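You operate a simulated robot arm through the tools that you are given. There is no shell and no other tool. Be economical: measure what you need, move in short steps, check, and stop when the job is done.

You run a simulated robot arm. Do the job below in one go: nothing can be reset, and whatever is moved stays where it is left.

TASK
Empty the large jug's dregs into the slop bucket and rinse it clean.
Fine: rinse under the bench tap, tip the rinse water into the sink, stand it on the draining slats, tap off. Set down upright: what you pick out. What is to be rubbed or washed off counts as gone when no trace of it is left.

The check looks at the end state, three seconds after you hand in, the way a careful person would. Anything else that was tipped, shoved, dropped, spilled or broken makes it a failure.

THE ROBOT
A 7-joint arm with a two-finger parallel gripper on a trunk, on a base that drives. Base frame: it is fixed to the floor where the robot stands at the start and does not move with it; the origin is under the middle of the robot, x ahead of it, y to its left, z up. Readings come in m, degrees, newtons and seconds.
Its first joint turns from -166.0 to 166.0 degrees. Places, roughly: bench water tap [0.7, -0.9, 1.2]; rinse sink [0.7, -0.9, 1]; slop bucket (15x15x13 cm) [0.6, -0.3, 0.8]; top of the draining slats [0.6, -0.6, 0.8]. Payload 1.57 kg.
The TCP is the grasp point between the finger pads, 0.03 m short of the fingertips. In the tool frame z runs along the fingers and y along their closing line. The gripper opens to 0.08 m. The fingers are 0.017 m wide and 0.012 m thick; the gripper's body (0.04 by 0.082 m) begins 0.08 m behind the TCP.
Orientation is told as [roll, pitch, yaw] about the base's x, y, z axes, in that order, counted from this pose: with the fingers straight down and closing along the base's y, the tool's x points along the base's -x, its y along +y and its z along -z.

THE INTERFACE
- The arm moves only by the tool jog_arm. Its argument "plan" is one flat list of numbers, 6 for each row, row after row: the shift along the tool's x, y, z in cm, then the turn, a rotation vector about the tool's x, y, z in degrees. In form: [tx, ty, tz, rx, ry, rz, tx, ty, tz, rx, ry, rz, ...]. A call has 1 to 20 rows; each row shifts and turns the commanded pose from where the row before left it, along the tool's axes as they then stand. "grip" is the finger opening in cm, from 0 to 8, set as the call begins (left out, the last holds). Each row takes 0.2 s and may step no farther than 0.05 m and 8.6 degrees from the row before; otherwise, or with a gripper value out of range, the whole call is refused. Where a pose cannot be reached the arm comes as near as it can. A force on the tool above 40 N (or 10 N above the force at the start of the call, whichever is more), or a blocked arm, ends the call early, and 0.2 s more pass. The fingers move at their own pace (about 0.153 m/s each) and stop on an object; they squeeze with about 33 N. The grip force told is the motor's: it shows also when the fingers shut on nothing. Time passes only in rows, and 0.2 s behind the last, so rows that do not move let the fingers close. The reply holds the time, the measured pose of the TCP, the force on the tool along the base axes, the opening and the grip force, in the units named above and with some noise, with the torque about the TCP (base axes, N m) and any sound that the robot's microphone picked up.
- Cameras (640 x 400 px; columns grow to the right, rows downward): "scene" is now at [-0.0289, 0.1327, 1.3896]; the picture's right is [-0.64, -0.77, 0.00], its down [-0.29, 0.24, -0.93] and it looks along [0.71, -0.59, -0.38] (base axes); focal length 270 px, centre (320, 200). "wrist" rides on the gripper at [0.072, -0.007, -0.122] in the tool frame; the picture's right is [0.09, 1.00, 0.00], its down [-0.84, 0.08, -0.54] and it looks along [-0.54, 0.05, 0.84] (tool axes); focal length 238 px, centre (320, 200). There is no depth. A picture from a camera that has moved, and an enlarged one, comes with that camera's place and axes in the base frame and with its lens.
- capture(camera): a new picture of that camera. The clock stands still meanwhile.
- roll_base(legs): drives the robot by 1 to 6 legs, each [ahead, left, turn to the left] in m, m and degrees, along the robot's own axes; the way and the turn of a leg run together, so that a leg with both is an arc; at most 1.5 m and 180 degrees a leg. The arm and the cameras ride along, it lands a little off, and it stops where it bumps. It gives what a move gives.
- aim_head(pan, tilt): turns the head with the scene camera to pan (to the left, within 143 degrees either way) and tilt (down, from -29 to 69), counted from straight ahead of the robot. It gives what a move gives.
- zoom(camera, box): a new picture of the part [left, top, right, bottom] of that camera's present view, enlarged. The clock stands still meanwhile.
- finish_job(): hands the job in; it is judged then, once.

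Go step by step. Nothing tells you exact positions but the pictures and the camera data: compare them with the known pose of the tool, close in by small moves and look again before you grip or let go. The budget is 120 turns and 78 pictures, counting those below and the enlarged ones. Unless the task says otherwise, let go and move clear before handing in, and close with one line.

The tools are called after "Emit:" as name(argument=value, ...) on one line, values as JSON. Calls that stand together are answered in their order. jog_arm: Moves the arm, as the interface text tells. Its arguments: {"type":"object","properties":{"plan":{"type":"array","items":{"type":"number"}},"grip":{"type":"number"}},"required":["plan"]} The other tools are called the same way: roll_base (legs) drives the base; aim_head (pan, tilt) turns the head that bears the scene camera; capture (camera) takes a picture; zoom (camera, box) takes an enlarged picture of a part of a camera's view; finish_job () hands the job in.

At the start:

```text
clock: 0.0
position: [0.3109, -0.5091, 1.3629]
orientation: [0.0, 0.1, -0.1]
contact_force: [-0.1, -0.1, 0.3]
ft_torque: [0.01, 0.04, -0.01]
finger_gap: 0.0801
grip_force: 0.1
robot x, y, heading: [0.001, 0.0002, 0.1]
head pan, tilt: [-39.8, 22.1]
```

scene: 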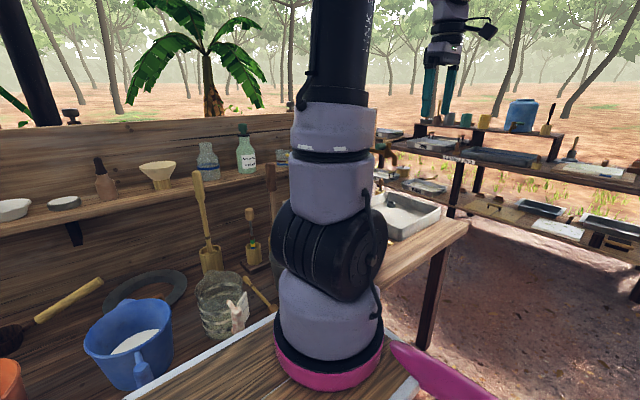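
wrist: 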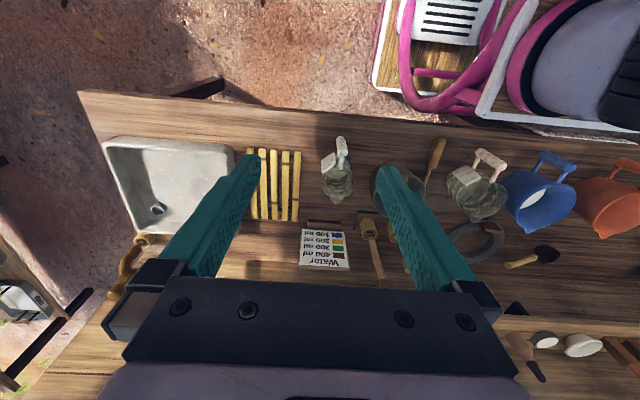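

I see a bench with the sink at its right end, slats, two glass jugs, a blue jug-like pail and an orange one; I need to sort out which is the large jug. I take closer looks first.

Emit:
zoom(camera="wrist", box=[300, 120, 640, 332])

Emit:
zoom(camera="wrist", box=[80, 80, 420, 292])

Emit:
zoom(camera="scene", box=[0, 180, 300, 400])

```text
1.88 times, centred on (470, 226) of wrist
camera zoom: at [0.2391, -0.5151, 1.4846], right [-0.09, 1.0, 0.0], down [0.84, 0.08, 0.54], along [0.54, 0.05, -0.84], focal length 449 px, centre (38, 151)
```

zoom: 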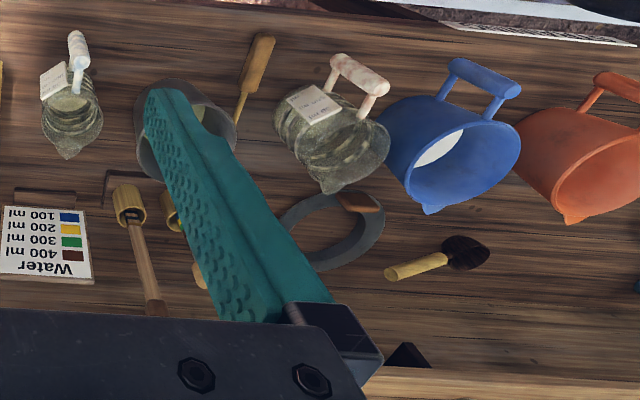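

```text
1.88 times, centred on (250, 186) of wrist
camera zoom: at [0.2391, -0.5151, 1.4846], right [-0.09, 1.0, 0.0], down [0.84, 0.08, 0.54], along [0.54, 0.05, -0.84], focal length 449 px, centre (452, 226)
```

zoom: 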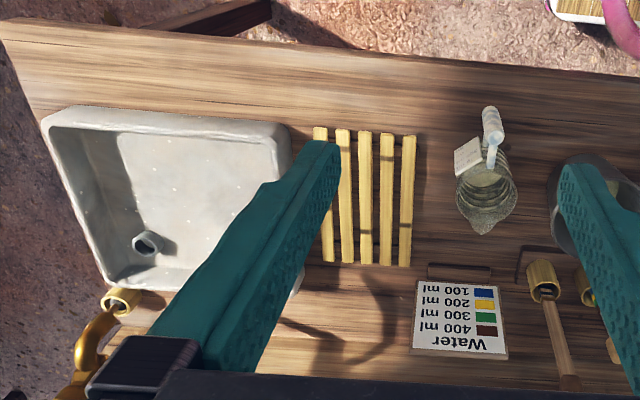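

```text
1.82 times, centred on (150, 290) of scene
camera zoom: at [-0.0289, 0.1327, 1.3896], right [-0.64, -0.77, 0.0], down [-0.29, 0.24, -0.93], along [0.71, -0.59, -0.38], focal length 491 px, centre (629, 36)
```

zoom: 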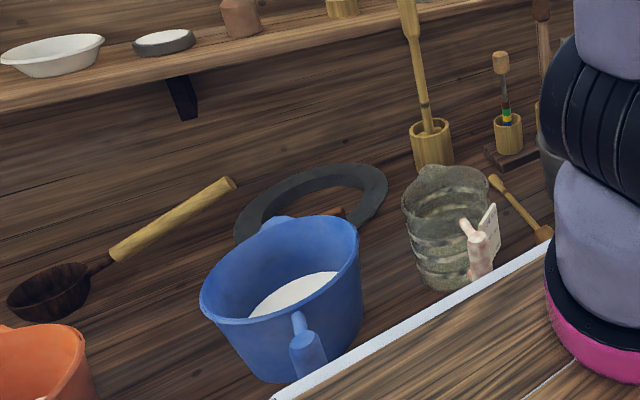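

The grey cylinder near (0.56,-0.26) is probably the slop bucket. The jugs carry labels, so I look closer at them.

Emit:
zoom(camera="scene", box=[180, 255, 280, 345])

Emit:
zoom(camera="wrist", box=[310, 125, 370, 215])

Emit:
zoom(camera="wrist", box=[430, 135, 530, 235])

Emit:
aim_head(pan=-5, tilt=40)

Emit:
capture(camera="scene")

```text
4.44 times, centred on (230, 300) of scene
camera zoom: at [-0.0289, 0.1327, 1.3896], right [-0.64, -0.77, 0.0], down [-0.29, 0.24, -0.93], along [0.71, -0.59, -0.38], focal length 1201 px, centre (720, -244)
```

zoom: 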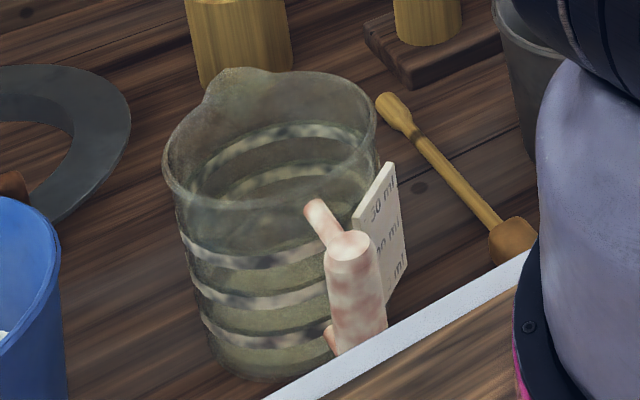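

```text
4.44 times, centred on (340, 170) of wrist
camera zoom: at [0.2391, -0.5151, 1.4846], right [-0.09, 1.0, 0.0], down [0.84, 0.08, 0.54], along [0.54, 0.05, -0.84], focal length 1059 px, centre (231, 333)
```

zoom: 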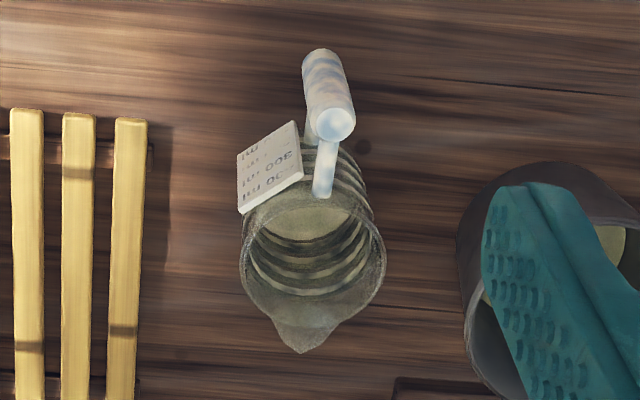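

```text
4.00 times, centred on (480, 185) of wrist
camera zoom: at [0.2391, -0.5151, 1.4846], right [-0.09, 1.0, 0.0], down [0.84, 0.08, 0.54], along [0.54, 0.05, -0.84], focal length 953 px, centre (-320, 260)
```

zoom: 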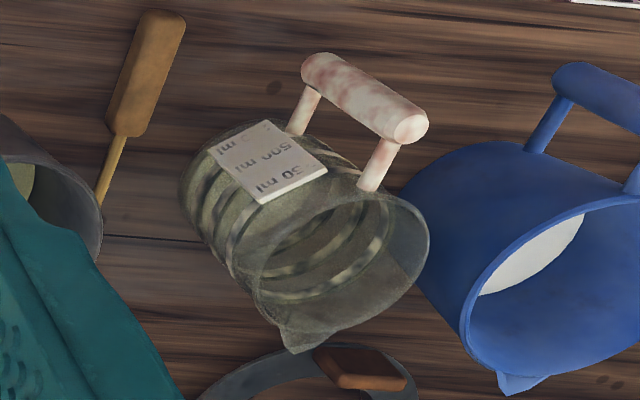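

```text
clock: 1.0
position: [0.3109, -0.5092, 1.3631]
orientation: [-0.1, -0.1, 0.0]
contact_force: [0.5, 0.7, 1.0]
ft_torque: [-0.01, 0.01, 0.01]
finger_gap: 0.08
grip_force: 0.0
robot x, y, heading: [-0.002, -0.0017, -0.2]
head pan, tilt: [-5.0, 40.0]
```

```text
69 pictures are left
camera scene: at [-0.0154, 0.1847, 1.3616], right [-0.09, -1.0, 0.0], down [-0.64, 0.06, -0.77], along [0.76, -0.07, -0.64], focal length 270 px, centre (320, 200)
```

scene: 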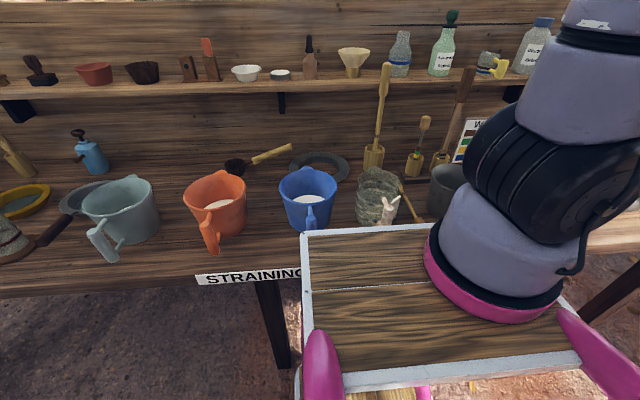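

The clear glass jug with the 500 ml label, near (0.55,-0.04), looks like the larger of a pair. I check what stands in it and in the others.

Emit:
zoom(camera="scene", box=[260, 150, 480, 270])

Emit:
zoom(camera="scene", box=[0, 120, 270, 290])

```text
2.91 times, centred on (370, 210) of scene
camera zoom: at [-0.0154, 0.1847, 1.3616], right [-0.09, -1.0, 0.0], down [-0.64, 0.06, -0.77], along [0.76, -0.07, -0.64], focal length 786 px, centre (174, 171)
```

zoom: 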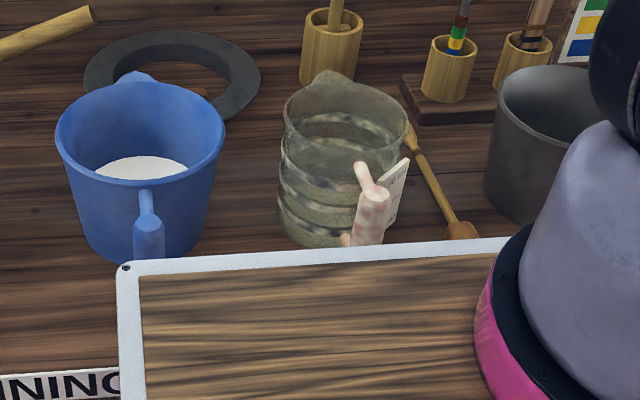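

```text
2.35 times, centred on (135, 205) of scene
camera zoom: at [-0.0154, 0.1847, 1.3616], right [-0.09, -1.0, 0.0], down [-0.64, 0.06, -0.77], along [0.76, -0.07, -0.64], focal length 636 px, centre (755, 188)
```

zoom: 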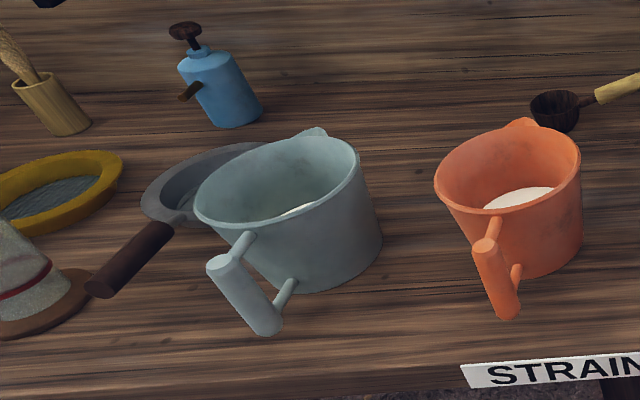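

The large glass jug stands near (0.55,-0.04) with its handle toward the robot. I roll left so the wrist camera can look into it and the handle comes into good reach.

Emit:
roll_base(legs=[[0, 0.42, 0]])

Emit:
capture(camera="wrist")

Emit:
aim_head(pan=-45, tilt=30)

Emit:
capture(camera="scene")

```text
clock: 3.6
position: [0.3128, -0.0885, 1.3626]
orientation: [0.0, 0.1, 0.2]
contact_force: [-0.2, 0.3, -0.5]
ft_torque: [0.02, 0.03, -0.02]
finger_gap: 0.0801
grip_force: 0.0
robot x, y, heading: [0.0006, 0.4237, 0.2]
head pan, tilt: [-5.0, 40.0]
```

```text
66 pictures are left
camera wrist: at [0.2404, -0.0942, 1.4846], right [-0.1, 1.0, 0.0], down [0.84, 0.08, 0.54], along [0.54, 0.05, -0.84], focal length 238 px, centre (320, 200)
```

wrist: 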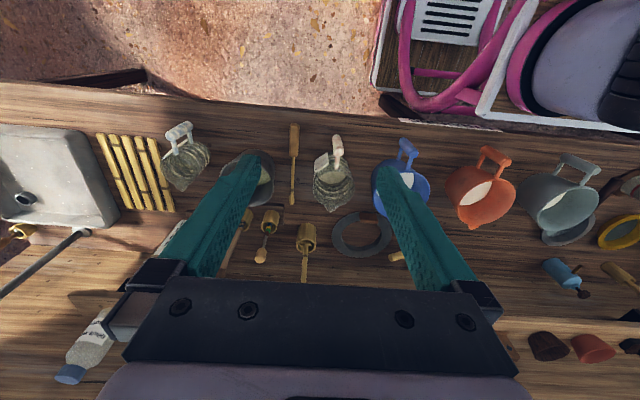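

```text
clock: 4.7
position: [0.3124, -0.0884, 1.3625]
orientation: [0.0, 0.0, 0.2]
contact_force: [0.2, 0.7, -1.1]
ft_torque: [-0.05, 0.01, 0.0]
finger_gap: 0.0799
grip_force: 0.0
robot x, y, heading: [-0.0039, 0.4242, 0.1]
head pan, tilt: [-45.0, 30.0]
```

```text
65 pictures are left
camera scene: at [-0.0374, 0.5481, 1.3769], right [-0.7, -0.71, 0.0], down [-0.36, 0.35, -0.87], along [0.62, -0.61, -0.5], focal length 270 px, centre (320, 200)
```

scene: 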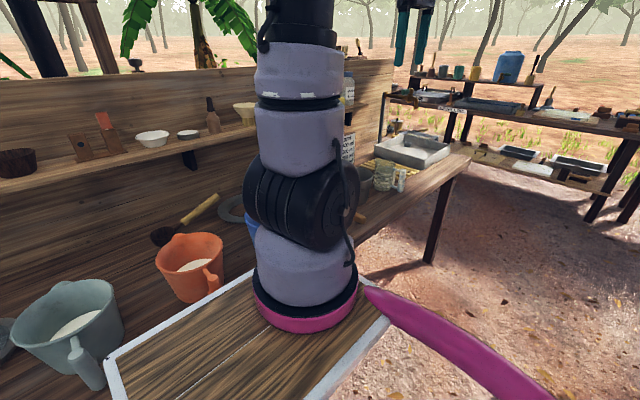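

Emit:
zoom(camera="wrist", box=[295, 120, 375, 220])

Emit:
zoom(camera="wrist", box=[150, 110, 310, 210])

Emit:
zoom(camera="wrist", box=[370, 120, 620, 276])

```text
4.00 times, centred on (335, 170) of wrist
camera zoom: at [0.2404, -0.0942, 1.4846], right [-0.1, 1.0, 0.0], down [0.84, 0.08, 0.54], along [0.54, 0.05, -0.84], focal length 953 px, centre (260, 320)
```

zoom: 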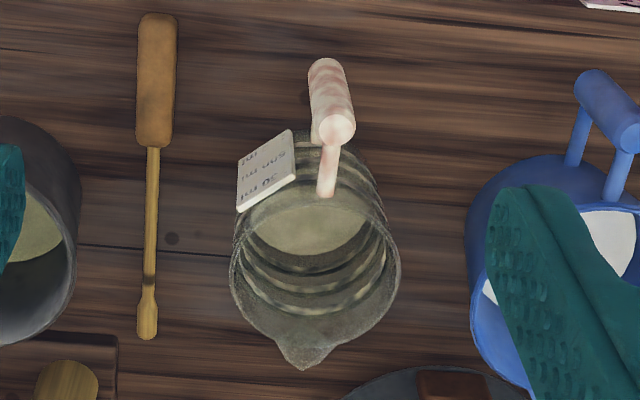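

```text
4.00 times, centred on (230, 160) of wrist
camera zoom: at [0.2404, -0.0942, 1.4846], right [-0.1, 1.0, 0.0], down [0.84, 0.08, 0.54], along [0.54, 0.05, -0.84], focal length 953 px, centre (680, 360)
```

zoom: 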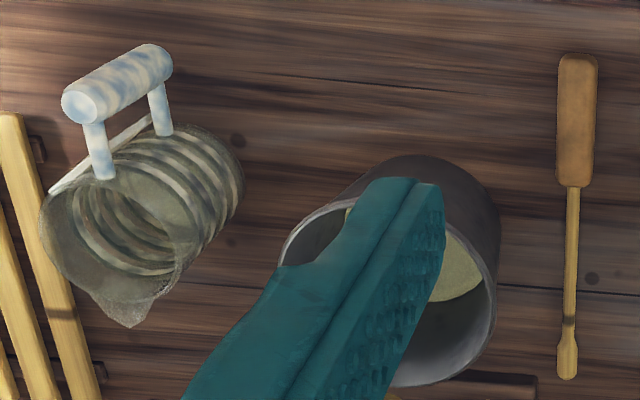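

```text
2.56 times, centred on (495, 198) of wrist
camera zoom: at [0.2404, -0.0942, 1.4846], right [-0.1, 1.0, 0.0], down [0.84, 0.08, 0.54], along [0.54, 0.05, -0.84], focal length 610 px, centre (-128, 205)
```

zoom: 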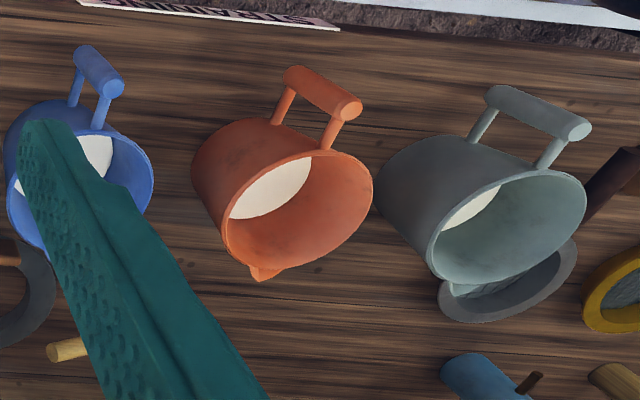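

The large jug is the 500 ml glass one with the pink handle: triangulated handle rod at about (0.452,-0.028), z 0.845–0.933, rim centre (0.548,-0.029,0.939); the slop bucket is centred near (0.555,-0.257). I tilt the fingers forward in free air first.

Emit:
jog_arm(plan=[0, 1, 0, 0, -8, 0, 0, 1, 0, 0, -8, 0, 0, 1, 0, 0, -8, 0, 0, 1, 0, 0, -8, 0, 0, 1, 0, 0, -8, 0, 0, 1, 0, 0, -8, 0, 0, 0, 0, 0, -8, 0], grip=8)

Emit:
capture(camera="scene")

```text
clock: 6.3
position: [0.3132, -0.0275, 1.363]
orientation: [-0.1, -56.1, 0.3]
contact_force: [0.3, -0.3, -0.2]
ft_torque: [-0.02, 0.0, -0.02]
finger_gap: 0.08
grip_force: 0.0
robot x, y, heading: [-0.0011, 0.4206, 0.1]
head pan, tilt: [-45.0, 30.0]
```

```text
61 pictures are left
camera scene: at [-0.0373, 0.5482, 1.3769], right [-0.7, -0.71, 0.0], down [-0.36, 0.35, -0.87], along [0.61, -0.61, -0.5], focal length 270 px, centre (320, 200)
```

scene: 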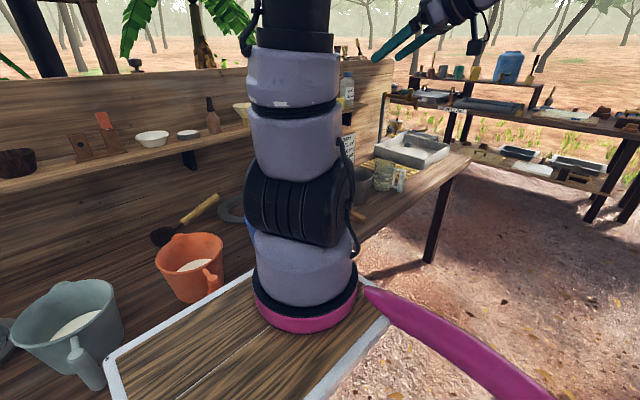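

The tilt is reached. Next I descend to a pre-grasp point about 12 cm short of the handle.

Emit:
jog_arm(plan=[3.47, 0, 2.86, 0, 0, 0, 3.47, 0, 2.86, 0, 0, 0, 3.47, 0, 2.86, 0, 0, 0, 3.47, 0, 2.86, 0, 0, 0, 3.47, 0, 2.86, 0, 0, 0, 3.47, 0, 2.86, 0, 0, 0, 3.47, 0, 2.86, 0, 0, 0, 3.47, 0, 2.86, 0, 0, 0, 3.47, 0, 2.86, 0, 0, 0])

Emit:
capture(camera="wrist")

Emit:
capture(camera="scene")

```text
clock: 8.3
position: [0.3513, -0.0265, 0.9601]
orientation: [-0.2, -55.9, 0.2]
contact_force: [0.5, -0.2, 0.2]
ft_torque: [0.0, 0.0, -0.05]
finger_gap: 0.08
grip_force: 0.2
robot x, y, heading: [-0.0, 0.4203, 0.1]
head pan, tilt: [-45.0, 30.0]
```

```text
60 pictures are left
camera wrist: at [0.2099, -0.0342, 0.9685], right [-0.06, 1.0, -0.08], down [0.02, 0.08, 1.0], along [1.0, 0.05, -0.02], focal length 238 px, centre (320, 200)
```

wrist: 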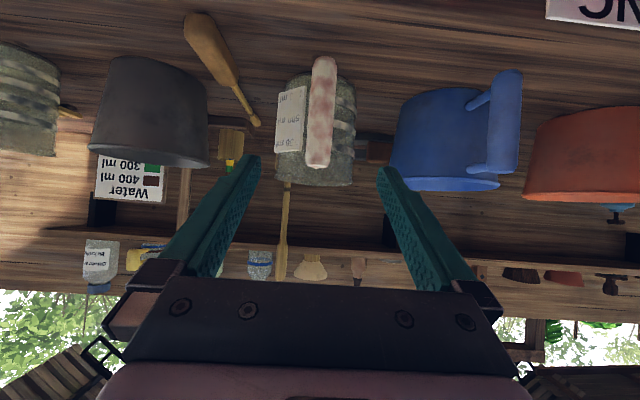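

```text
59 pictures are left
camera scene: at [-0.0372, 0.5484, 1.3769], right [-0.7, -0.71, 0.0], down [-0.36, 0.35, -0.87], along [0.61, -0.61, -0.5], focal length 270 px, centre (320, 200)
```

scene: 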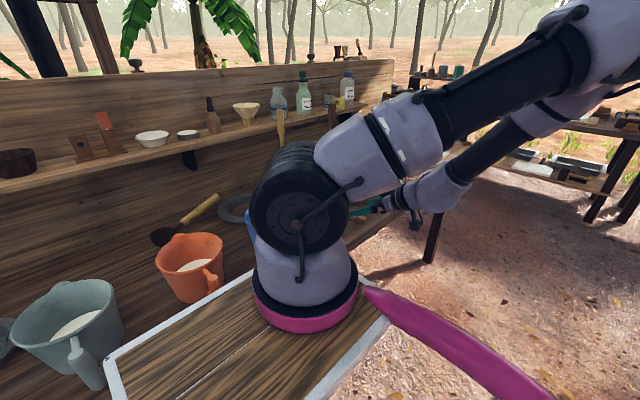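

The rod is centred between the fingers within a few mm. I advance the 12 cm onto it, still open, and check.

Emit:
jog_arm(plan=[0.12, -0.06, 3.03, 0, 0, 0, 0.12, -0.06, 3.03, 0, 0, 0, 0.12, -0.06, 3.03, 0, 0, 0, 0.12, -0.06, 3.03, 0, 0, 0])

Emit:
capture(camera="wrist")

```text
clock: 9.3
position: [0.448, -0.0297, 0.8885]
orientation: [-0.1, -56.0, 0.3]
contact_force: [0.4, 1.0, -0.4]
ft_torque: [0.01, -0.03, 0.02]
finger_gap: 0.08
grip_force: 0.0
robot x, y, heading: [-0.0019, 0.4202, 0.3]
head pan, tilt: [-45.0, 30.0]
```

```text
58 pictures are left
camera wrist: at [0.3067, -0.037, 0.8967], right [-0.05, 1.0, -0.08], down [0.02, 0.08, 1.0], along [1.0, 0.05, -0.02], focal length 238 px, centre (320, 200)
```

wrist: 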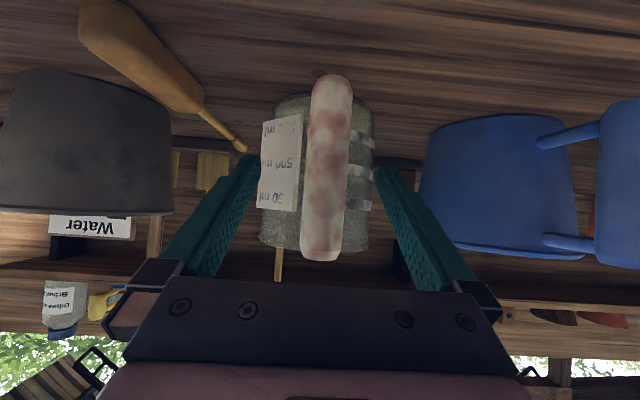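

The rod lies between the pads, fingers clear of the label. I close the gripper.

Emit:
jog_arm(plan=[0, 0.1, 0, 0, 0, 0, 0, 0.1, 0, 0, 0, 0, 0, 0, 0, 0, 0, 0, 0, 0, 0, 0, 0, 0], grip=0)

Emit:
capture(camera="wrist")

```text
clock: 10.3
position: [0.4487, -0.0285, 0.8885]
orientation: [-0.1, -56.0, 0.2]
contact_force: [-0.2, -1.9, 1.4]
ft_torque: [-0.25, -0.07, -0.09]
finger_gap: 0.0265
grip_force: 32.7
robot x, y, heading: [-0.0011, 0.4233, 0.2]
head pan, tilt: [-45.0, 30.0]
```

```text
57 pictures are left
camera wrist: at [0.3069, -0.0345, 0.8967], right [-0.06, 1.0, -0.08], down [0.02, 0.08, 1.0], along [1.0, 0.05, -0.02], focal length 238 px, centre (320, 200)
```

wrist: 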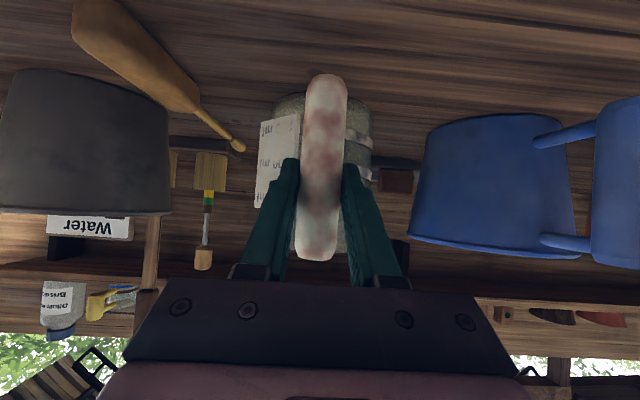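

Gripped at 26.5 mm opening. I lift a little and check that the jug holds level.

Emit:
jog_arm(plan=[-0.829, 0, -0.56, 0, 0, 0, -0.829, 0, -0.56, 0, 0, 0, -0.829, 0, -0.56, 0, 0, 0, -1.66, 0, -1.12, 0, 0, 0, -1.66, 0, -1.12, 0, 0, 0, 0, 0, 0, 0, 0, 0])

Emit:
capture(camera="wrist")

```text
clock: 11.7
position: [0.4491, -0.0285, 0.9585]
orientation: [0.0, -56.0, 0.3]
contact_force: [-1.1, -0.3, -3.2]
ft_torque: [-0.02, 0.3, 0.01]
finger_gap: 0.0259
grip_force: 32.8
robot x, y, heading: [0.0011, 0.4177, 0.2]
head pan, tilt: [-45.0, 30.0]
```

```text
56 pictures are left
camera wrist: at [0.3072, -0.0341, 0.9666], right [-0.06, 1.0, -0.08], down [0.02, 0.08, 1.0], along [1.0, 0.05, -0.02], focal length 238 px, centre (320, 200)
```

wrist: 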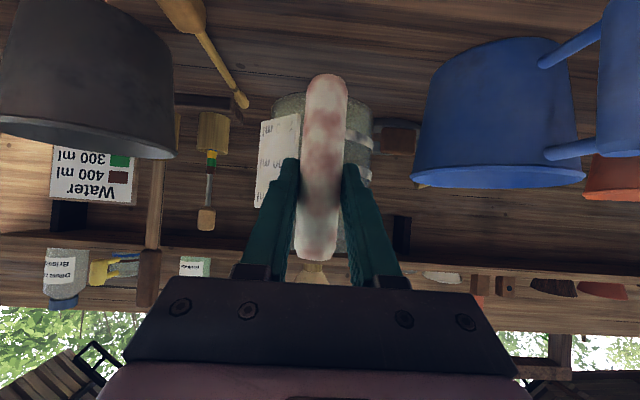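

The jug holds steady (about 0.33 kg). I raise it clear of everything and yaw it -40° so pouring keeps the wrist away from the back shelf.

Emit:
jog_arm(plan=[-2.49, 0, -1.68, 0, 0, 0, -2.49, 0, -1.68, 0, 0, 0, -2.49, 0, -1.68, 0, 0, 0, -2.49, 0, -1.68, 0, 0, 0, -2.49, 0, -1.68, 0, 0, 0, -2.49, 0, -1.68, 0, 0, 0, 0, 0, 0, 3.32, 0, 2.24, 0, 0, 0, 3.32, 0, 2.24, 0, 0, 0, 3.32, 0, 2.24, 0, 0, 0, 3.32, 0, 2.24, 0, 0, 0, 3.32, 0, 2.24, 0, 0, 0, 3.32, 0, 2.24, 0, 0, 0, 3.32, 0, 2.24, 0, 0, 0, 3.32, 0, 2.24, 0, 0, 0, 3.32, 0, 2.24, 0, 0, 0, 3.32, 0, 2.24])

Emit:
roll_base(legs=[[0, -0.18, 0]])

Emit:
aim_head(pan=-35, tilt=25)

Emit:
capture(camera="scene")

Emit:
capture(camera="wrist")

```text
clock: 15.1
position: [0.4629, -0.0803, 1.1543]
orientation: [0.1, -56.0, -40.0]
contact_force: [0.3, -0.5, -2.9]
ft_torque: [0.15, 0.21, 0.01]
finger_gap: 0.026
grip_force: 32.9
out of reach, approached as far as the arm can: row 11, 12, 13, 14, 15, 16
robot x, y, heading: [-0.0008, 0.422, 0.2]
head pan, tilt: [-45.0, 30.0]
```

```text
clock: 16.6
position: [0.4604, -0.2613, 1.1548]
orientation: [0.1, -55.9, -40.0]
contact_force: [-0.7, -0.1, -3.7]
ft_torque: [0.2, 0.23, -0.01]
finger_gap: 0.0257
grip_force: 33.0
robot x, y, heading: [-0.0024, 0.2401, -0.0]
head pan, tilt: [-45.0, 30.0]
```

```text
clock: 17.3
position: [0.4608, -0.2613, 1.153]
orientation: [0.1, -55.9, -40.0]
contact_force: [-0.1, -0.4, -2.5]
ft_torque: [0.2, 0.28, 0.02]
finger_gap: 0.0262
grip_force: 33.0
robot x, y, heading: [-0.0019, 0.2438, -0.1]
head pan, tilt: [-35.0, 25.0]
```

```text
55 pictures are left
camera scene: at [-0.0251, 0.379, 1.3848], right [-0.57, -0.82, 0.0], down [-0.35, 0.24, -0.91], along [0.74, -0.52, -0.42], focal length 270 px, centre (320, 200)
```

scene: 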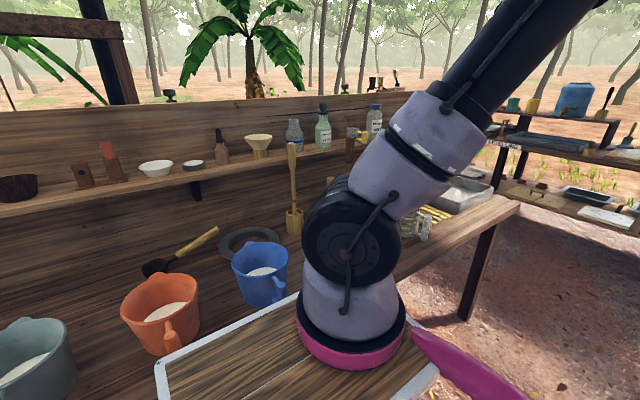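

```text
54 pictures are left
camera wrist: at [0.3487, -0.1752, 1.162], right [0.6, 0.8, -0.08], down [0.06, 0.05, 1.0], along [0.8, -0.6, -0.02], focal length 238 px, centre (320, 200)
```

wrist: 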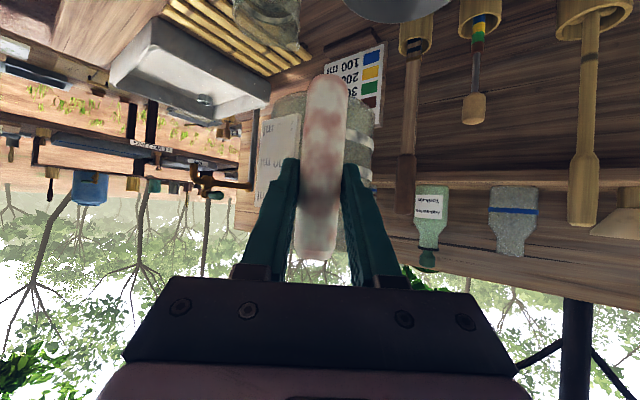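

The yaw was reached, with the TCP pushed a bit outward by reach limits. The small dregs cannot run out below about 70° of tilt, so I tilt the first 40° here, over the bucket area, to bring the wrist to an easier posture.

Emit:
jog_arm(plan=[0, 0, 0, 0, 8, 0, 0, 0, 0, 0, 8, 0, 0, 0, 0, 0, 8, 0, 0, 0, 0, 0, 8, 0, 0, 0, 0, 0, 8, 0])

Emit:
capture(camera="wrist")

```text
clock: 18.5
position: [0.4614, -0.2616, 1.154]
orientation: [-0.1, -16.0, -40.0]
contact_force: [0.5, 0.1, -2.6]
ft_torque: [0.07, 0.09, -0.01]
finger_gap: 0.0261
grip_force: 33.4
robot x, y, heading: [-0.0009, 0.2383, 0.3]
head pan, tilt: [-35.0, 25.0]
```

```text
53 pictures are left
camera wrist: at [0.3777, -0.2001, 1.2514], right [0.57, 0.82, -0.03], down [0.55, -0.36, 0.75], along [0.61, -0.44, -0.66], focal length 238 px, centre (320, 200)
```

wrist: 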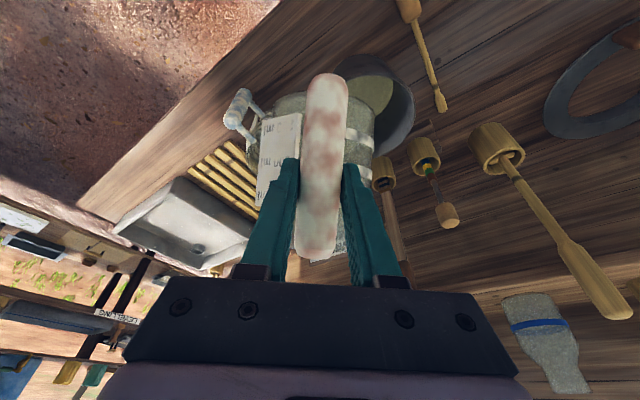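

I shift so the lip lies above the bucket centre, then check before pouring.

Emit:
jog_arm(plan=[2.27, 1.6, -0.28, 0, 0, 0, 2.27, 1.6, -0.28, 0, 0, 0, 2.27, 1.6, -0.28, 0, 0, 0, 2.27, 1.6, -0.28, 0, 0, 0])

Emit:
capture(camera="wrist")

Emit:
capture(camera="scene")

```text
clock: 19.5
position: [0.4345, -0.1541, 1.1391]
orientation: [0.2, -15.8, -39.9]
contact_force: [-0.2, -0.9, -3.8]
ft_torque: [0.12, 0.11, -0.02]
finger_gap: 0.0262
grip_force: 32.9
robot x, y, heading: [0.0016, 0.2386, -0.1]
head pan, tilt: [-35.0, 25.0]
```

```text
52 pictures are left
camera wrist: at [0.35, -0.0929, 1.236], right [0.57, 0.82, -0.02], down [0.55, -0.36, 0.75], along [0.61, -0.44, -0.66], focal length 238 px, centre (320, 200)
```

wrist: 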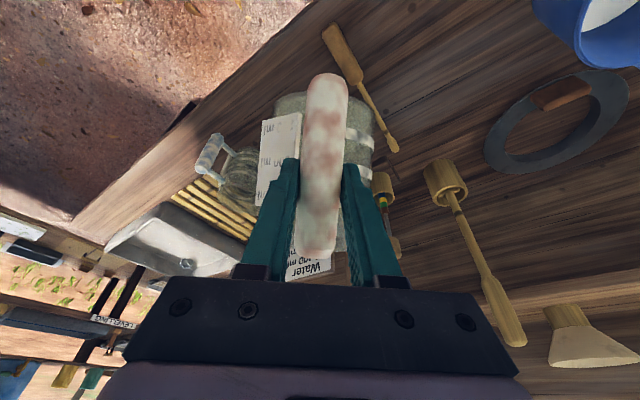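

```text
51 pictures are left
camera scene: at [-0.0249, 0.3786, 1.3849], right [-0.57, -0.82, 0.0], down [-0.35, 0.24, -0.91], along [0.74, -0.52, -0.42], focal length 270 px, centre (320, 200)
```

scene: 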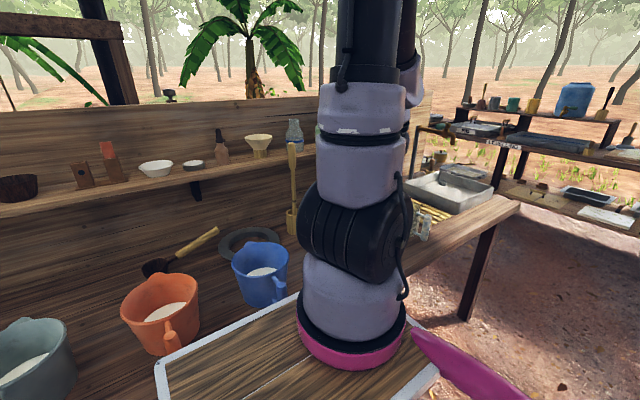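

The bucket position from the previous view agrees with (0.555,-0.255). Now I pour slowly, keeping the lip over the bucket centre.

Emit:
jog_arm(plan=[-0.58, 0, 0.16, 0, 4, 0, -0.58, 0, 0.16, 0, 4, 0, -0.65, 0, 0.09, 0, 4, 0, -0.65, 0, 0.09, 0, 4, 0, -0.85, 0, 0, 0, 4, 0, -0.85, 0, 0, 0, 4, 0, -0.91, 0, -0.13, 0, 4, 0, -0.91, 0, -0.13, 0, 4, 0, -0.99, 0, -0.28, 0, 4, 0, -0.99, 0, -0.28, 0, 4, 0, -1.0, 0, -0.45, 0, 4, 0, -1.0, 0, -0.45, 0, 4, 0, 0, 0, 0, 0, 0, 0, 0, 0, 0, 0, 0, 0])

Emit:
capture(camera="wrist")

Emit:
capture(camera="scene")

```text
clock: 22.5
position: [0.5128, -0.2198, 1.136]
orientation: [0.0, 32.1, -39.9]
contact_force: [0.0, -0.3, -2.4]
ft_torque: [-0.07, -0.08, -0.01]
finger_gap: 0.0262
grip_force: 32.7
robot x, y, heading: [-0.0009, 0.2399, 0.1]
head pan, tilt: [-35.0, 25.0]
```

```text
50 pictures are left
camera wrist: at [0.5107, -0.2273, 1.2772], right [0.58, 0.81, 0.05], down [0.81, -0.58, 0.01], along [0.04, 0.03, -1.0], focal length 238 px, centre (320, 200)
```

wrist: 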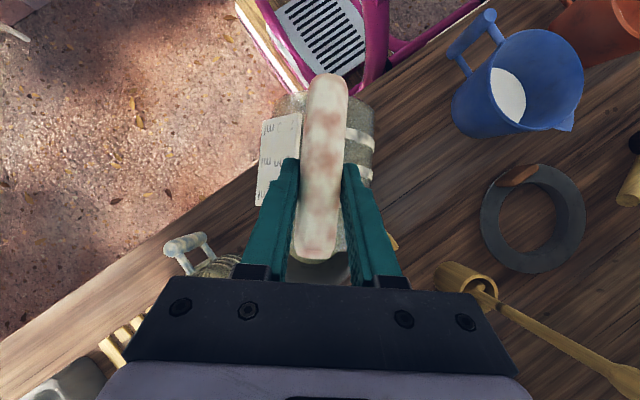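

```text
49 pictures are left
camera scene: at [-0.0251, 0.379, 1.3849], right [-0.57, -0.82, 0.0], down [-0.35, 0.24, -0.91], along [0.74, -0.52, -0.42], focal length 270 px, centre (320, 200)
```

scene: 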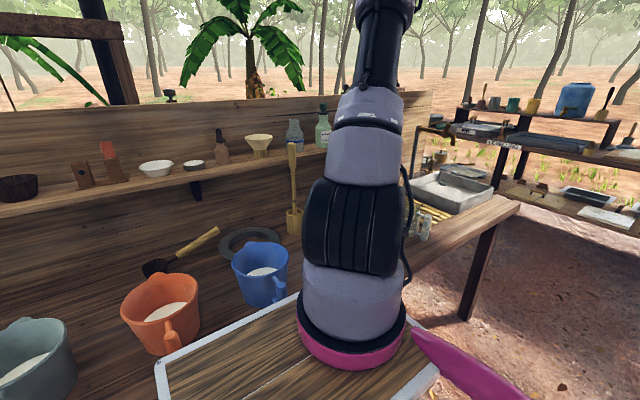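

Tilt is 88° and the arm follows well. I go on to about 116° and hold so it drains.

Emit:
jog_arm(plan=[-1.0, 0, -0.62, 0, 4, 0, -1.0, 0, -0.62, 0, 4, 0, -0.92, 0, -0.77, 0, 4, 0, -0.92, 0, -0.77, 0, 4, 0, -0.8, 0, -0.89, 0, 4, 0, -0.8, 0, -0.89, 0, 4, 0, -0.7, 0, -0.95, 0, 4, 0, 0, 0, 0, 0, 0, 0, 0, 0, 0, 0, 0, 0, 0, 0, 0, 0, 0, 0, 0, 0, 0, 0, 0, 0, 0, 0, 0, 0, 0, 0, 0, 0, 0, 0, 0, 0, 0, 0, 0, 0, 0, 0, 0, 0, 0, 0, 0, 0])

Emit:
capture(camera="wrist")

```text
clock: 25.7
position: [0.5674, -0.2653, 1.1331]
orientation: [0.2, 56.0, -39.9]
contact_force: [-0.1, 0.6, -2.9]
ft_torque: [-0.13, -0.17, 0.01]
finger_gap: 0.0262
grip_force: 32.8
out of reach, approached as far as the arm can: row 7
robot x, y, heading: [-0.003, 0.2383, 0.0]
head pan, tilt: [-35.0, 25.0]
```

```text
48 pictures are left
camera wrist: at [0.61, -0.3098, 1.2607], right [0.6, 0.8, 0.08], down [0.75, -0.53, -0.39], along [-0.27, 0.29, -0.92], focal length 238 px, centre (320, 200)
```

wrist: 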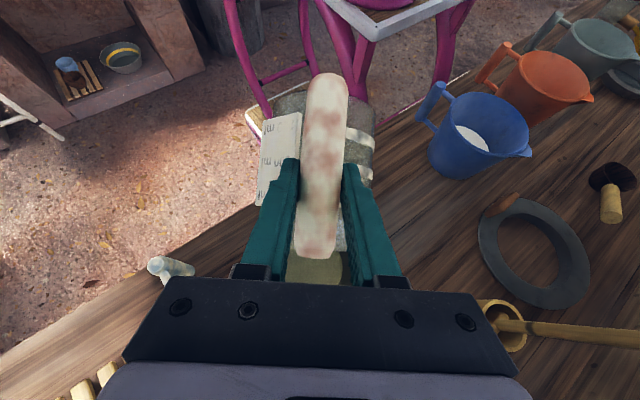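

The dregs are out. I bring the jug back up, then drive toward the sink and look at the tap.

Emit:
jog_arm(plan=[0.67, 0, 1.0, 0, -4, 0, 0.7, 0, 0.95, 0, -4, 0, 1.6, 0, 1.78, 0, -8, 0, 1.8, 0, 1.51, 0, -8, 0, 1.87, 0, 1.17, 0, -8, 0, 1.88, 0, 0.84, 0, -8, 0, 1.77, 0, 0.51, 0, -8, 0, 1.68, 0, 0.24, 0, -8, 0, 1.3, 0, 0, 0, -8, 0, 1.19, 0, -0.17, 0, -8, 0])

Emit:
roll_base(legs=[[0, -0.45, 0]])

Emit:
aim_head(pan=-38, tilt=20)

Emit:
capture(camera="scene")

Emit:
capture(camera="wrist")

```text
clock: 27.9
position: [0.4341, -0.1549, 1.1323]
orientation: [0.0, -16.0, -39.9]
contact_force: [-0.6, -0.4, -2.3]
ft_torque: [0.08, 0.1, -0.01]
finger_gap: 0.0262
grip_force: 33.5
robot x, y, heading: [0.0009, 0.238, 0.2]
head pan, tilt: [-35.0, 25.0]
```

```text
clock: 30.6
position: [0.4336, -0.6033, 1.1326]
orientation: [0.0, -15.9, -40.0]
contact_force: [0.0, -0.1, -2.1]
ft_torque: [0.07, 0.13, 0.0]
finger_gap: 0.0259
grip_force: 32.9
robot x, y, heading: [-0.0034, -0.2108, 0.0]
head pan, tilt: [-35.0, 25.0]
```

```text
clock: 31.2
position: [0.4332, -0.6035, 1.133]
orientation: [0.0, -15.9, -39.9]
contact_force: [-0.4, 1.3, -2.2]
ft_torque: [0.07, 0.09, 0.0]
finger_gap: 0.026
grip_force: 32.4
robot x, y, heading: [0.0001, -0.2076, -0.1]
head pan, tilt: [-38.0, 20.0]
```

```text
47 pictures are left
camera scene: at [-0.0262, -0.0739, 1.3929], right [-0.61, -0.79, 0.0], down [-0.27, 0.21, -0.94], along [0.74, -0.58, -0.34], focal length 270 px, centre (320, 200)
```

scene: 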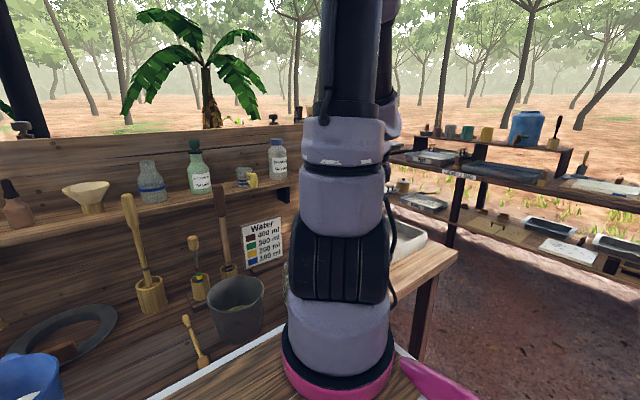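

```text
46 pictures are left
camera wrist: at [0.3507, -0.5419, 1.2298], right [0.57, 0.82, -0.02], down [0.55, -0.36, 0.75], along [0.61, -0.44, -0.66], focal length 238 px, centre (320, 200)
```

wrist: 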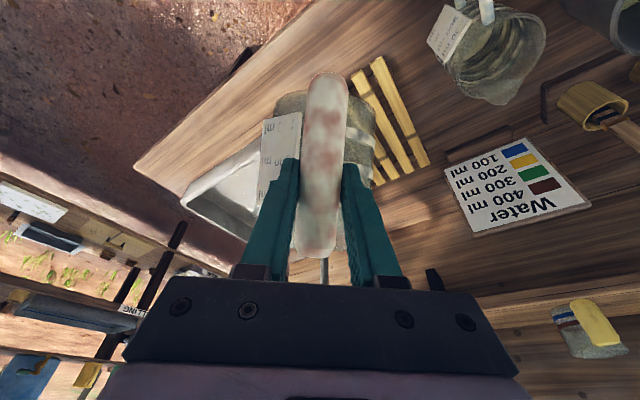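

The arm mast hides the tap. I roll farther right, drawing back a little, so that the head camera sees the sink and tap past the arm.

Emit:
roll_base(legs=[[-0.1, 0, 0], [0, -0.45, 0]])

Emit:
aim_head(pan=-15, tilt=20)

Emit:
capture(camera="scene")

```text
clock: 34.7
position: [0.3343, -1.0522, 1.132]
orientation: [0.0, -15.9, -40.0]
contact_force: [-0.3, -0.3, -2.8]
ft_torque: [0.06, 0.1, -0.02]
finger_gap: 0.026
grip_force: 33.5
robot x, y, heading: [-0.0985, -0.659, 0.1]
head pan, tilt: [-38.0, 20.0]
```

```text
clock: 35.6
position: [0.3345, -1.0511, 1.1324]
orientation: [0.1, -16.0, -40.0]
contact_force: [-0.5, 0.1, -3.0]
ft_torque: [0.06, 0.05, 0.01]
finger_gap: 0.026
grip_force: 33.0
robot x, y, heading: [-0.0999, -0.6555, -0.0]
head pan, tilt: [-15.0, 20.0]
```

```text
45 pictures are left
camera scene: at [-0.1082, -0.4884, 1.393], right [-0.26, -0.97, 0.0], down [-0.33, 0.09, -0.94], along [0.91, -0.24, -0.34], focal length 270 px, centre (320, 200)
```

scene: 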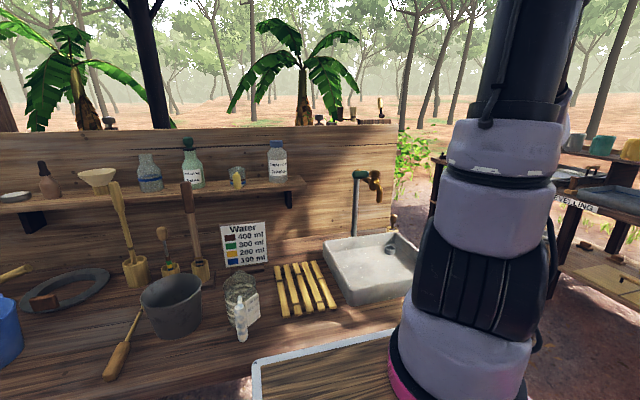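

Emit:
zoom(camera="scene", box=[320, 150, 440, 310])

Emit:
zoom(camera="scene", box=[200, 240, 360, 340])

Emit:
capture(camera="wrist")

```text
2.50 times, centred on (380, 230) of scene
camera zoom: at [-0.1082, -0.4884, 1.393], right [-0.26, -0.97, 0.0], down [-0.33, 0.09, -0.94], along [0.91, -0.24, -0.34], focal length 676 px, centre (170, 125)
```

zoom: 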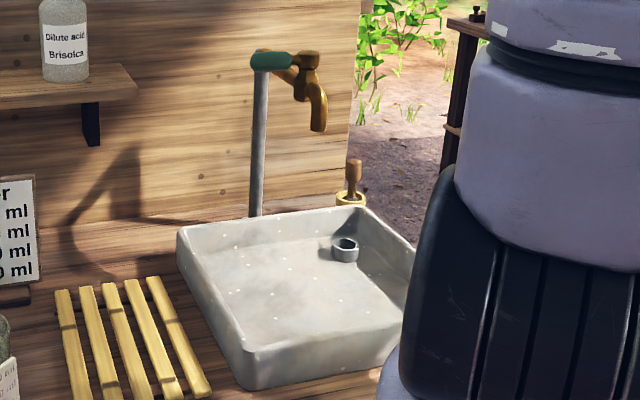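

```text
4.00 times, centred on (280, 290) of scene
camera zoom: at [-0.1082, -0.4884, 1.393], right [-0.26, -0.97, 0.0], down [-0.33, 0.09, -0.94], along [0.91, -0.24, -0.34], focal length 1081 px, centre (480, -160)
```

zoom: 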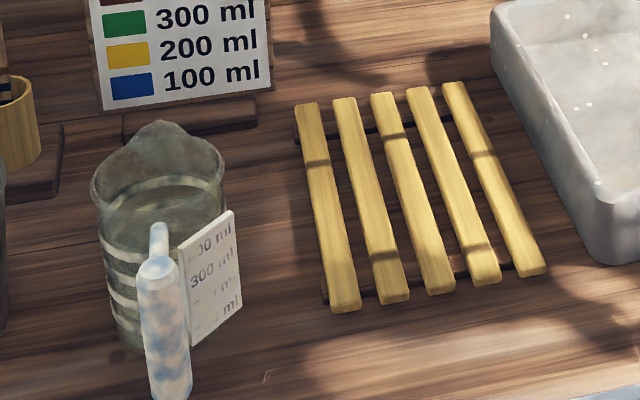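

```text
42 pictures are left
camera wrist: at [0.252, -0.9897, 1.2298], right [0.57, 0.82, -0.02], down [0.55, -0.36, 0.75], along [0.61, -0.44, -0.66], focal length 238 px, centre (320, 200)
```

wrist: 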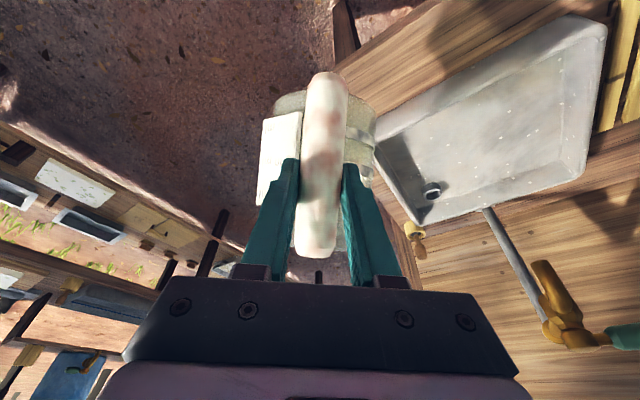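

I triangulate the tap outlet at about (0.687,-0.911,1.070), valve body (0.762,-0.92,1.146), green lever pointing left from it. I take close-ups of the lever.

Emit:
zoom(camera="scene", box=[345, 155, 395, 205])

Emit:
zoom(camera="wrist", box=[500, 240, 640, 360])

```text
8.00 times, centred on (370, 180) of scene
camera zoom: at [-0.1082, -0.4884, 1.393], right [-0.26, -0.97, 0.0], down [-0.33, 0.09, -0.94], along [0.91, -0.24, -0.34], focal length 2162 px, centre (-80, 360)
```

zoom: 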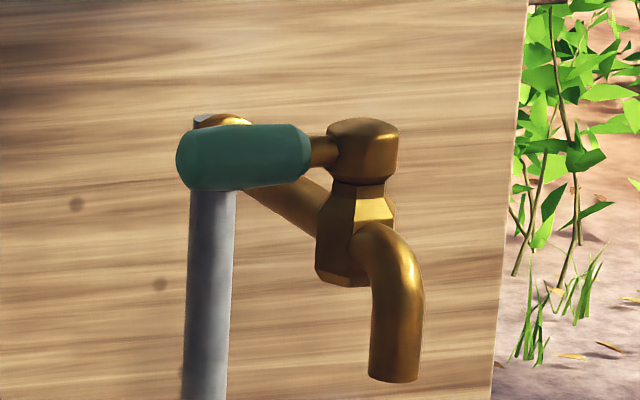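

```text
3.33 times, centred on (570, 300) of wrist
camera zoom: at [0.252, -0.9897, 1.2298], right [0.57, 0.82, -0.02], down [0.55, -0.36, 0.75], along [0.61, -0.44, -0.66], focal length 794 px, centre (-513, -133)
```

zoom: 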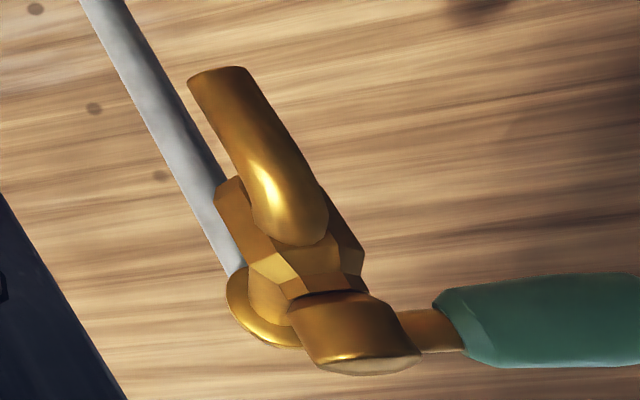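

The valve is a vertical-stem quarter-turn with a green lever pointing +y (y -0.886…-0.826, x 0.734, z 1.157). Plan: set the jug on the slats, open the tap, rinse, then set it back. First I bring the jug upright with yaw 0 and drive back to the slats (x 0.50–0.76, y -0.70…-0.55, top z about 0.825).

Emit:
jog_arm(plan=[0, 0, 0, -2.2, 0, -7.69, 0, 0, 0, -2.2, 0, -7.69, 0, 0, 0, -2.2, 0, -7.69, 0, 0, 0, -2.2, 0, -7.69, 0, 0, 0, -2.2, 0, -7.69, 0, -1, 0, 0, -8, 0, 0, -1, 0, 0, -8, 0, 0, -1, 0, 0, -8, 0, 0, -1, 0, 0, -8, 0, 0, -1, 0, 0, -8, 0])

Emit:
roll_base(legs=[[0, 0.475, 0], [0.1, 0, 0]])

Emit:
capture(camera="wrist")

```text
clock: 37.8
position: [0.3354, -1.1018, 1.1328]
orientation: [0.0, -56.1, 0.0]
contact_force: [1.1, -0.1, -1.9]
ft_torque: [-0.03, 0.24, 0.0]
finger_gap: 0.026
grip_force: 32.9
robot x, y, heading: [-0.0985, -0.6552, -0.1]
head pan, tilt: [-15.0, 20.0]
```

```text
clock: 41.4
position: [0.4368, -0.6221, 1.1328]
orientation: [0.1, -56.0, 0.3]
contact_force: [0.2, -0.1, -2.2]
ft_torque: [-0.02, 0.25, -0.01]
finger_gap: 0.0261
grip_force: 33.7
robot x, y, heading: [-0.0003, -0.1758, 0.4]
head pan, tilt: [-15.0, 20.0]
```

```text
39 pictures are left
camera wrist: at [0.2952, -0.6285, 1.1405], right [-0.06, 1.0, -0.08], down [0.02, 0.08, 1.0], along [1.0, 0.06, -0.02], focal length 238 px, centre (320, 200)
```

wrist: 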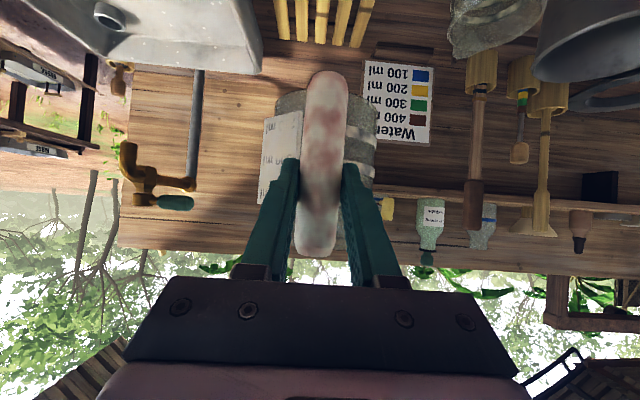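

The slats are centred under the jug in y. I move forward and down to about 4 cm above them.

Emit:
jog_arm(plan=[1.89, 0, 2.945, 0, 0, 0, 1.89, 0, 2.945, 0, 0, 0, 1.89, 0, 2.945, 0, 0, 0, 1.89, 0, 2.945, 0, 0, 0, 1.89, 0, 2.945, 0, 0, 0, 1.89, 0, 2.945, 0, 0, 0, 0, 0, 0, 0, 0, 0])

Emit:
capture(camera="wrist")

Emit:
aim_head(pan=-62, tilt=30)

Emit:
capture(camera="scene")

```text
clock: 43.0
position: [0.5193, -0.6215, 0.9391]
orientation: [0.1, -56.0, 0.2]
contact_force: [0.4, 0.2, -2.6]
ft_torque: [0.01, 0.25, -0.01]
finger_gap: 0.026
grip_force: 33.0
robot x, y, heading: [0.004, -0.179, 0.3]
head pan, tilt: [-15.0, 20.0]
```

```text
38 pictures are left
camera wrist: at [0.3771, -0.6282, 0.9468], right [-0.06, 1.0, -0.08], down [0.02, 0.08, 1.0], along [1.0, 0.05, -0.02], focal length 238 px, centre (320, 200)
```

wrist: 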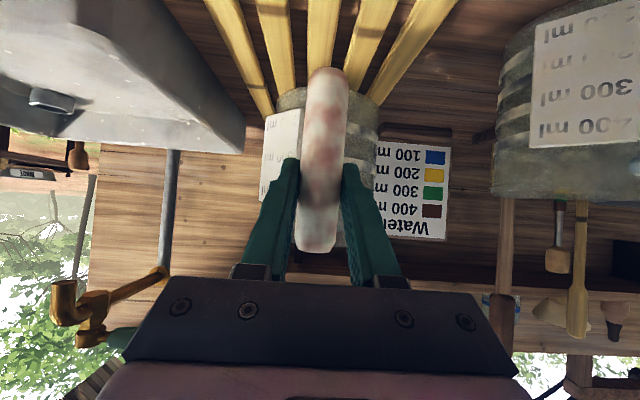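

```text
clock: 44.1
position: [0.5192, -0.6204, 0.9382]
orientation: [0.2, -56.0, 0.3]
contact_force: [0.5, -0.8, -3.5]
ft_torque: [0.0, 0.24, 0.0]
finger_gap: 0.0261
grip_force: 33.1
robot x, y, heading: [-0.0004, -0.1802, 0.3]
head pan, tilt: [-62.0, 30.0]
```

```text
37 pictures are left
camera scene: at [-0.0569, -0.0673, 1.3769], right [-0.88, -0.48, 0.0], down [-0.24, 0.44, -0.87], along [0.41, -0.76, -0.5], focal length 270 px, centre (320, 200)
```

scene: 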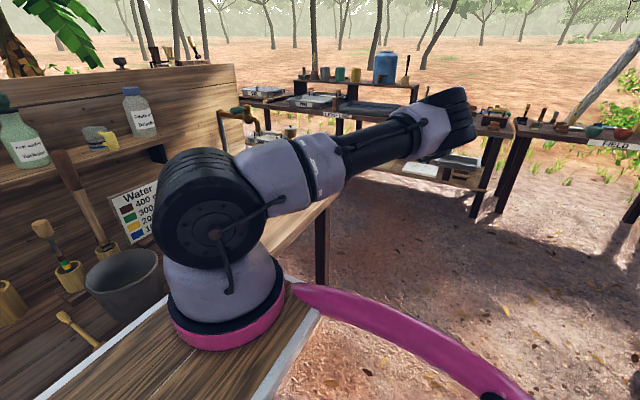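

Centred over the middle slat. I lower in small steps watching the force.

Emit:
jog_arm(plan=[0.829, 0, 0.559, 0, 0, 0, 0.829, 0, 0.559, 0, 0, 0, 0.33, 0, 0.22, 0, 0, 0, 0, 0, 0, 0, 0, 0])

Emit:
jog_arm(plan=[0.25, 0, 0.167, 0, 0, 0, 0.25, 0, 0.167, 0, 0, 0])

Emit:
jog_arm(plan=[0.25, 0, 0.167, 0, 0, 0])

```text
clock: 45.1
position: [0.5181, -0.6216, 0.9148]
orientation: [0.0, -56.1, 0.1]
contact_force: [0.2, 0.4, -3.3]
ft_torque: [-0.02, 0.23, 0.01]
finger_gap: 0.0263
grip_force: 33.1
robot x, y, heading: [0.005, -0.178, 0.4]
head pan, tilt: [-62.0, 30.0]
```

```text
clock: 45.7
position: [0.5201, -0.6212, 0.9115]
orientation: [-0.1, -56.1, 0.4]
contact_force: [-3.0, 0.0, 11.0]
ft_torque: [-0.11, -0.6, -0.02]
finger_gap: 0.0261
grip_force: 33.1
robot x, y, heading: [0.0015, -0.1814, 0.3]
head pan, tilt: [-62.0, 30.0]
```

```text
clock: 46.1
position: [0.5186, -0.6208, 0.9075]
orientation: [-0.1, -56.1, 0.4]
contact_force: [-8.9, -2.8, 23.6]
ft_torque: [-0.06, -0.54, -0.07]
finger_gap: 0.0265
grip_force: 33.2
robot x, y, heading: [0.0062, -0.1814, 0.1]
head pan, tilt: [-62.0, 30.0]
```

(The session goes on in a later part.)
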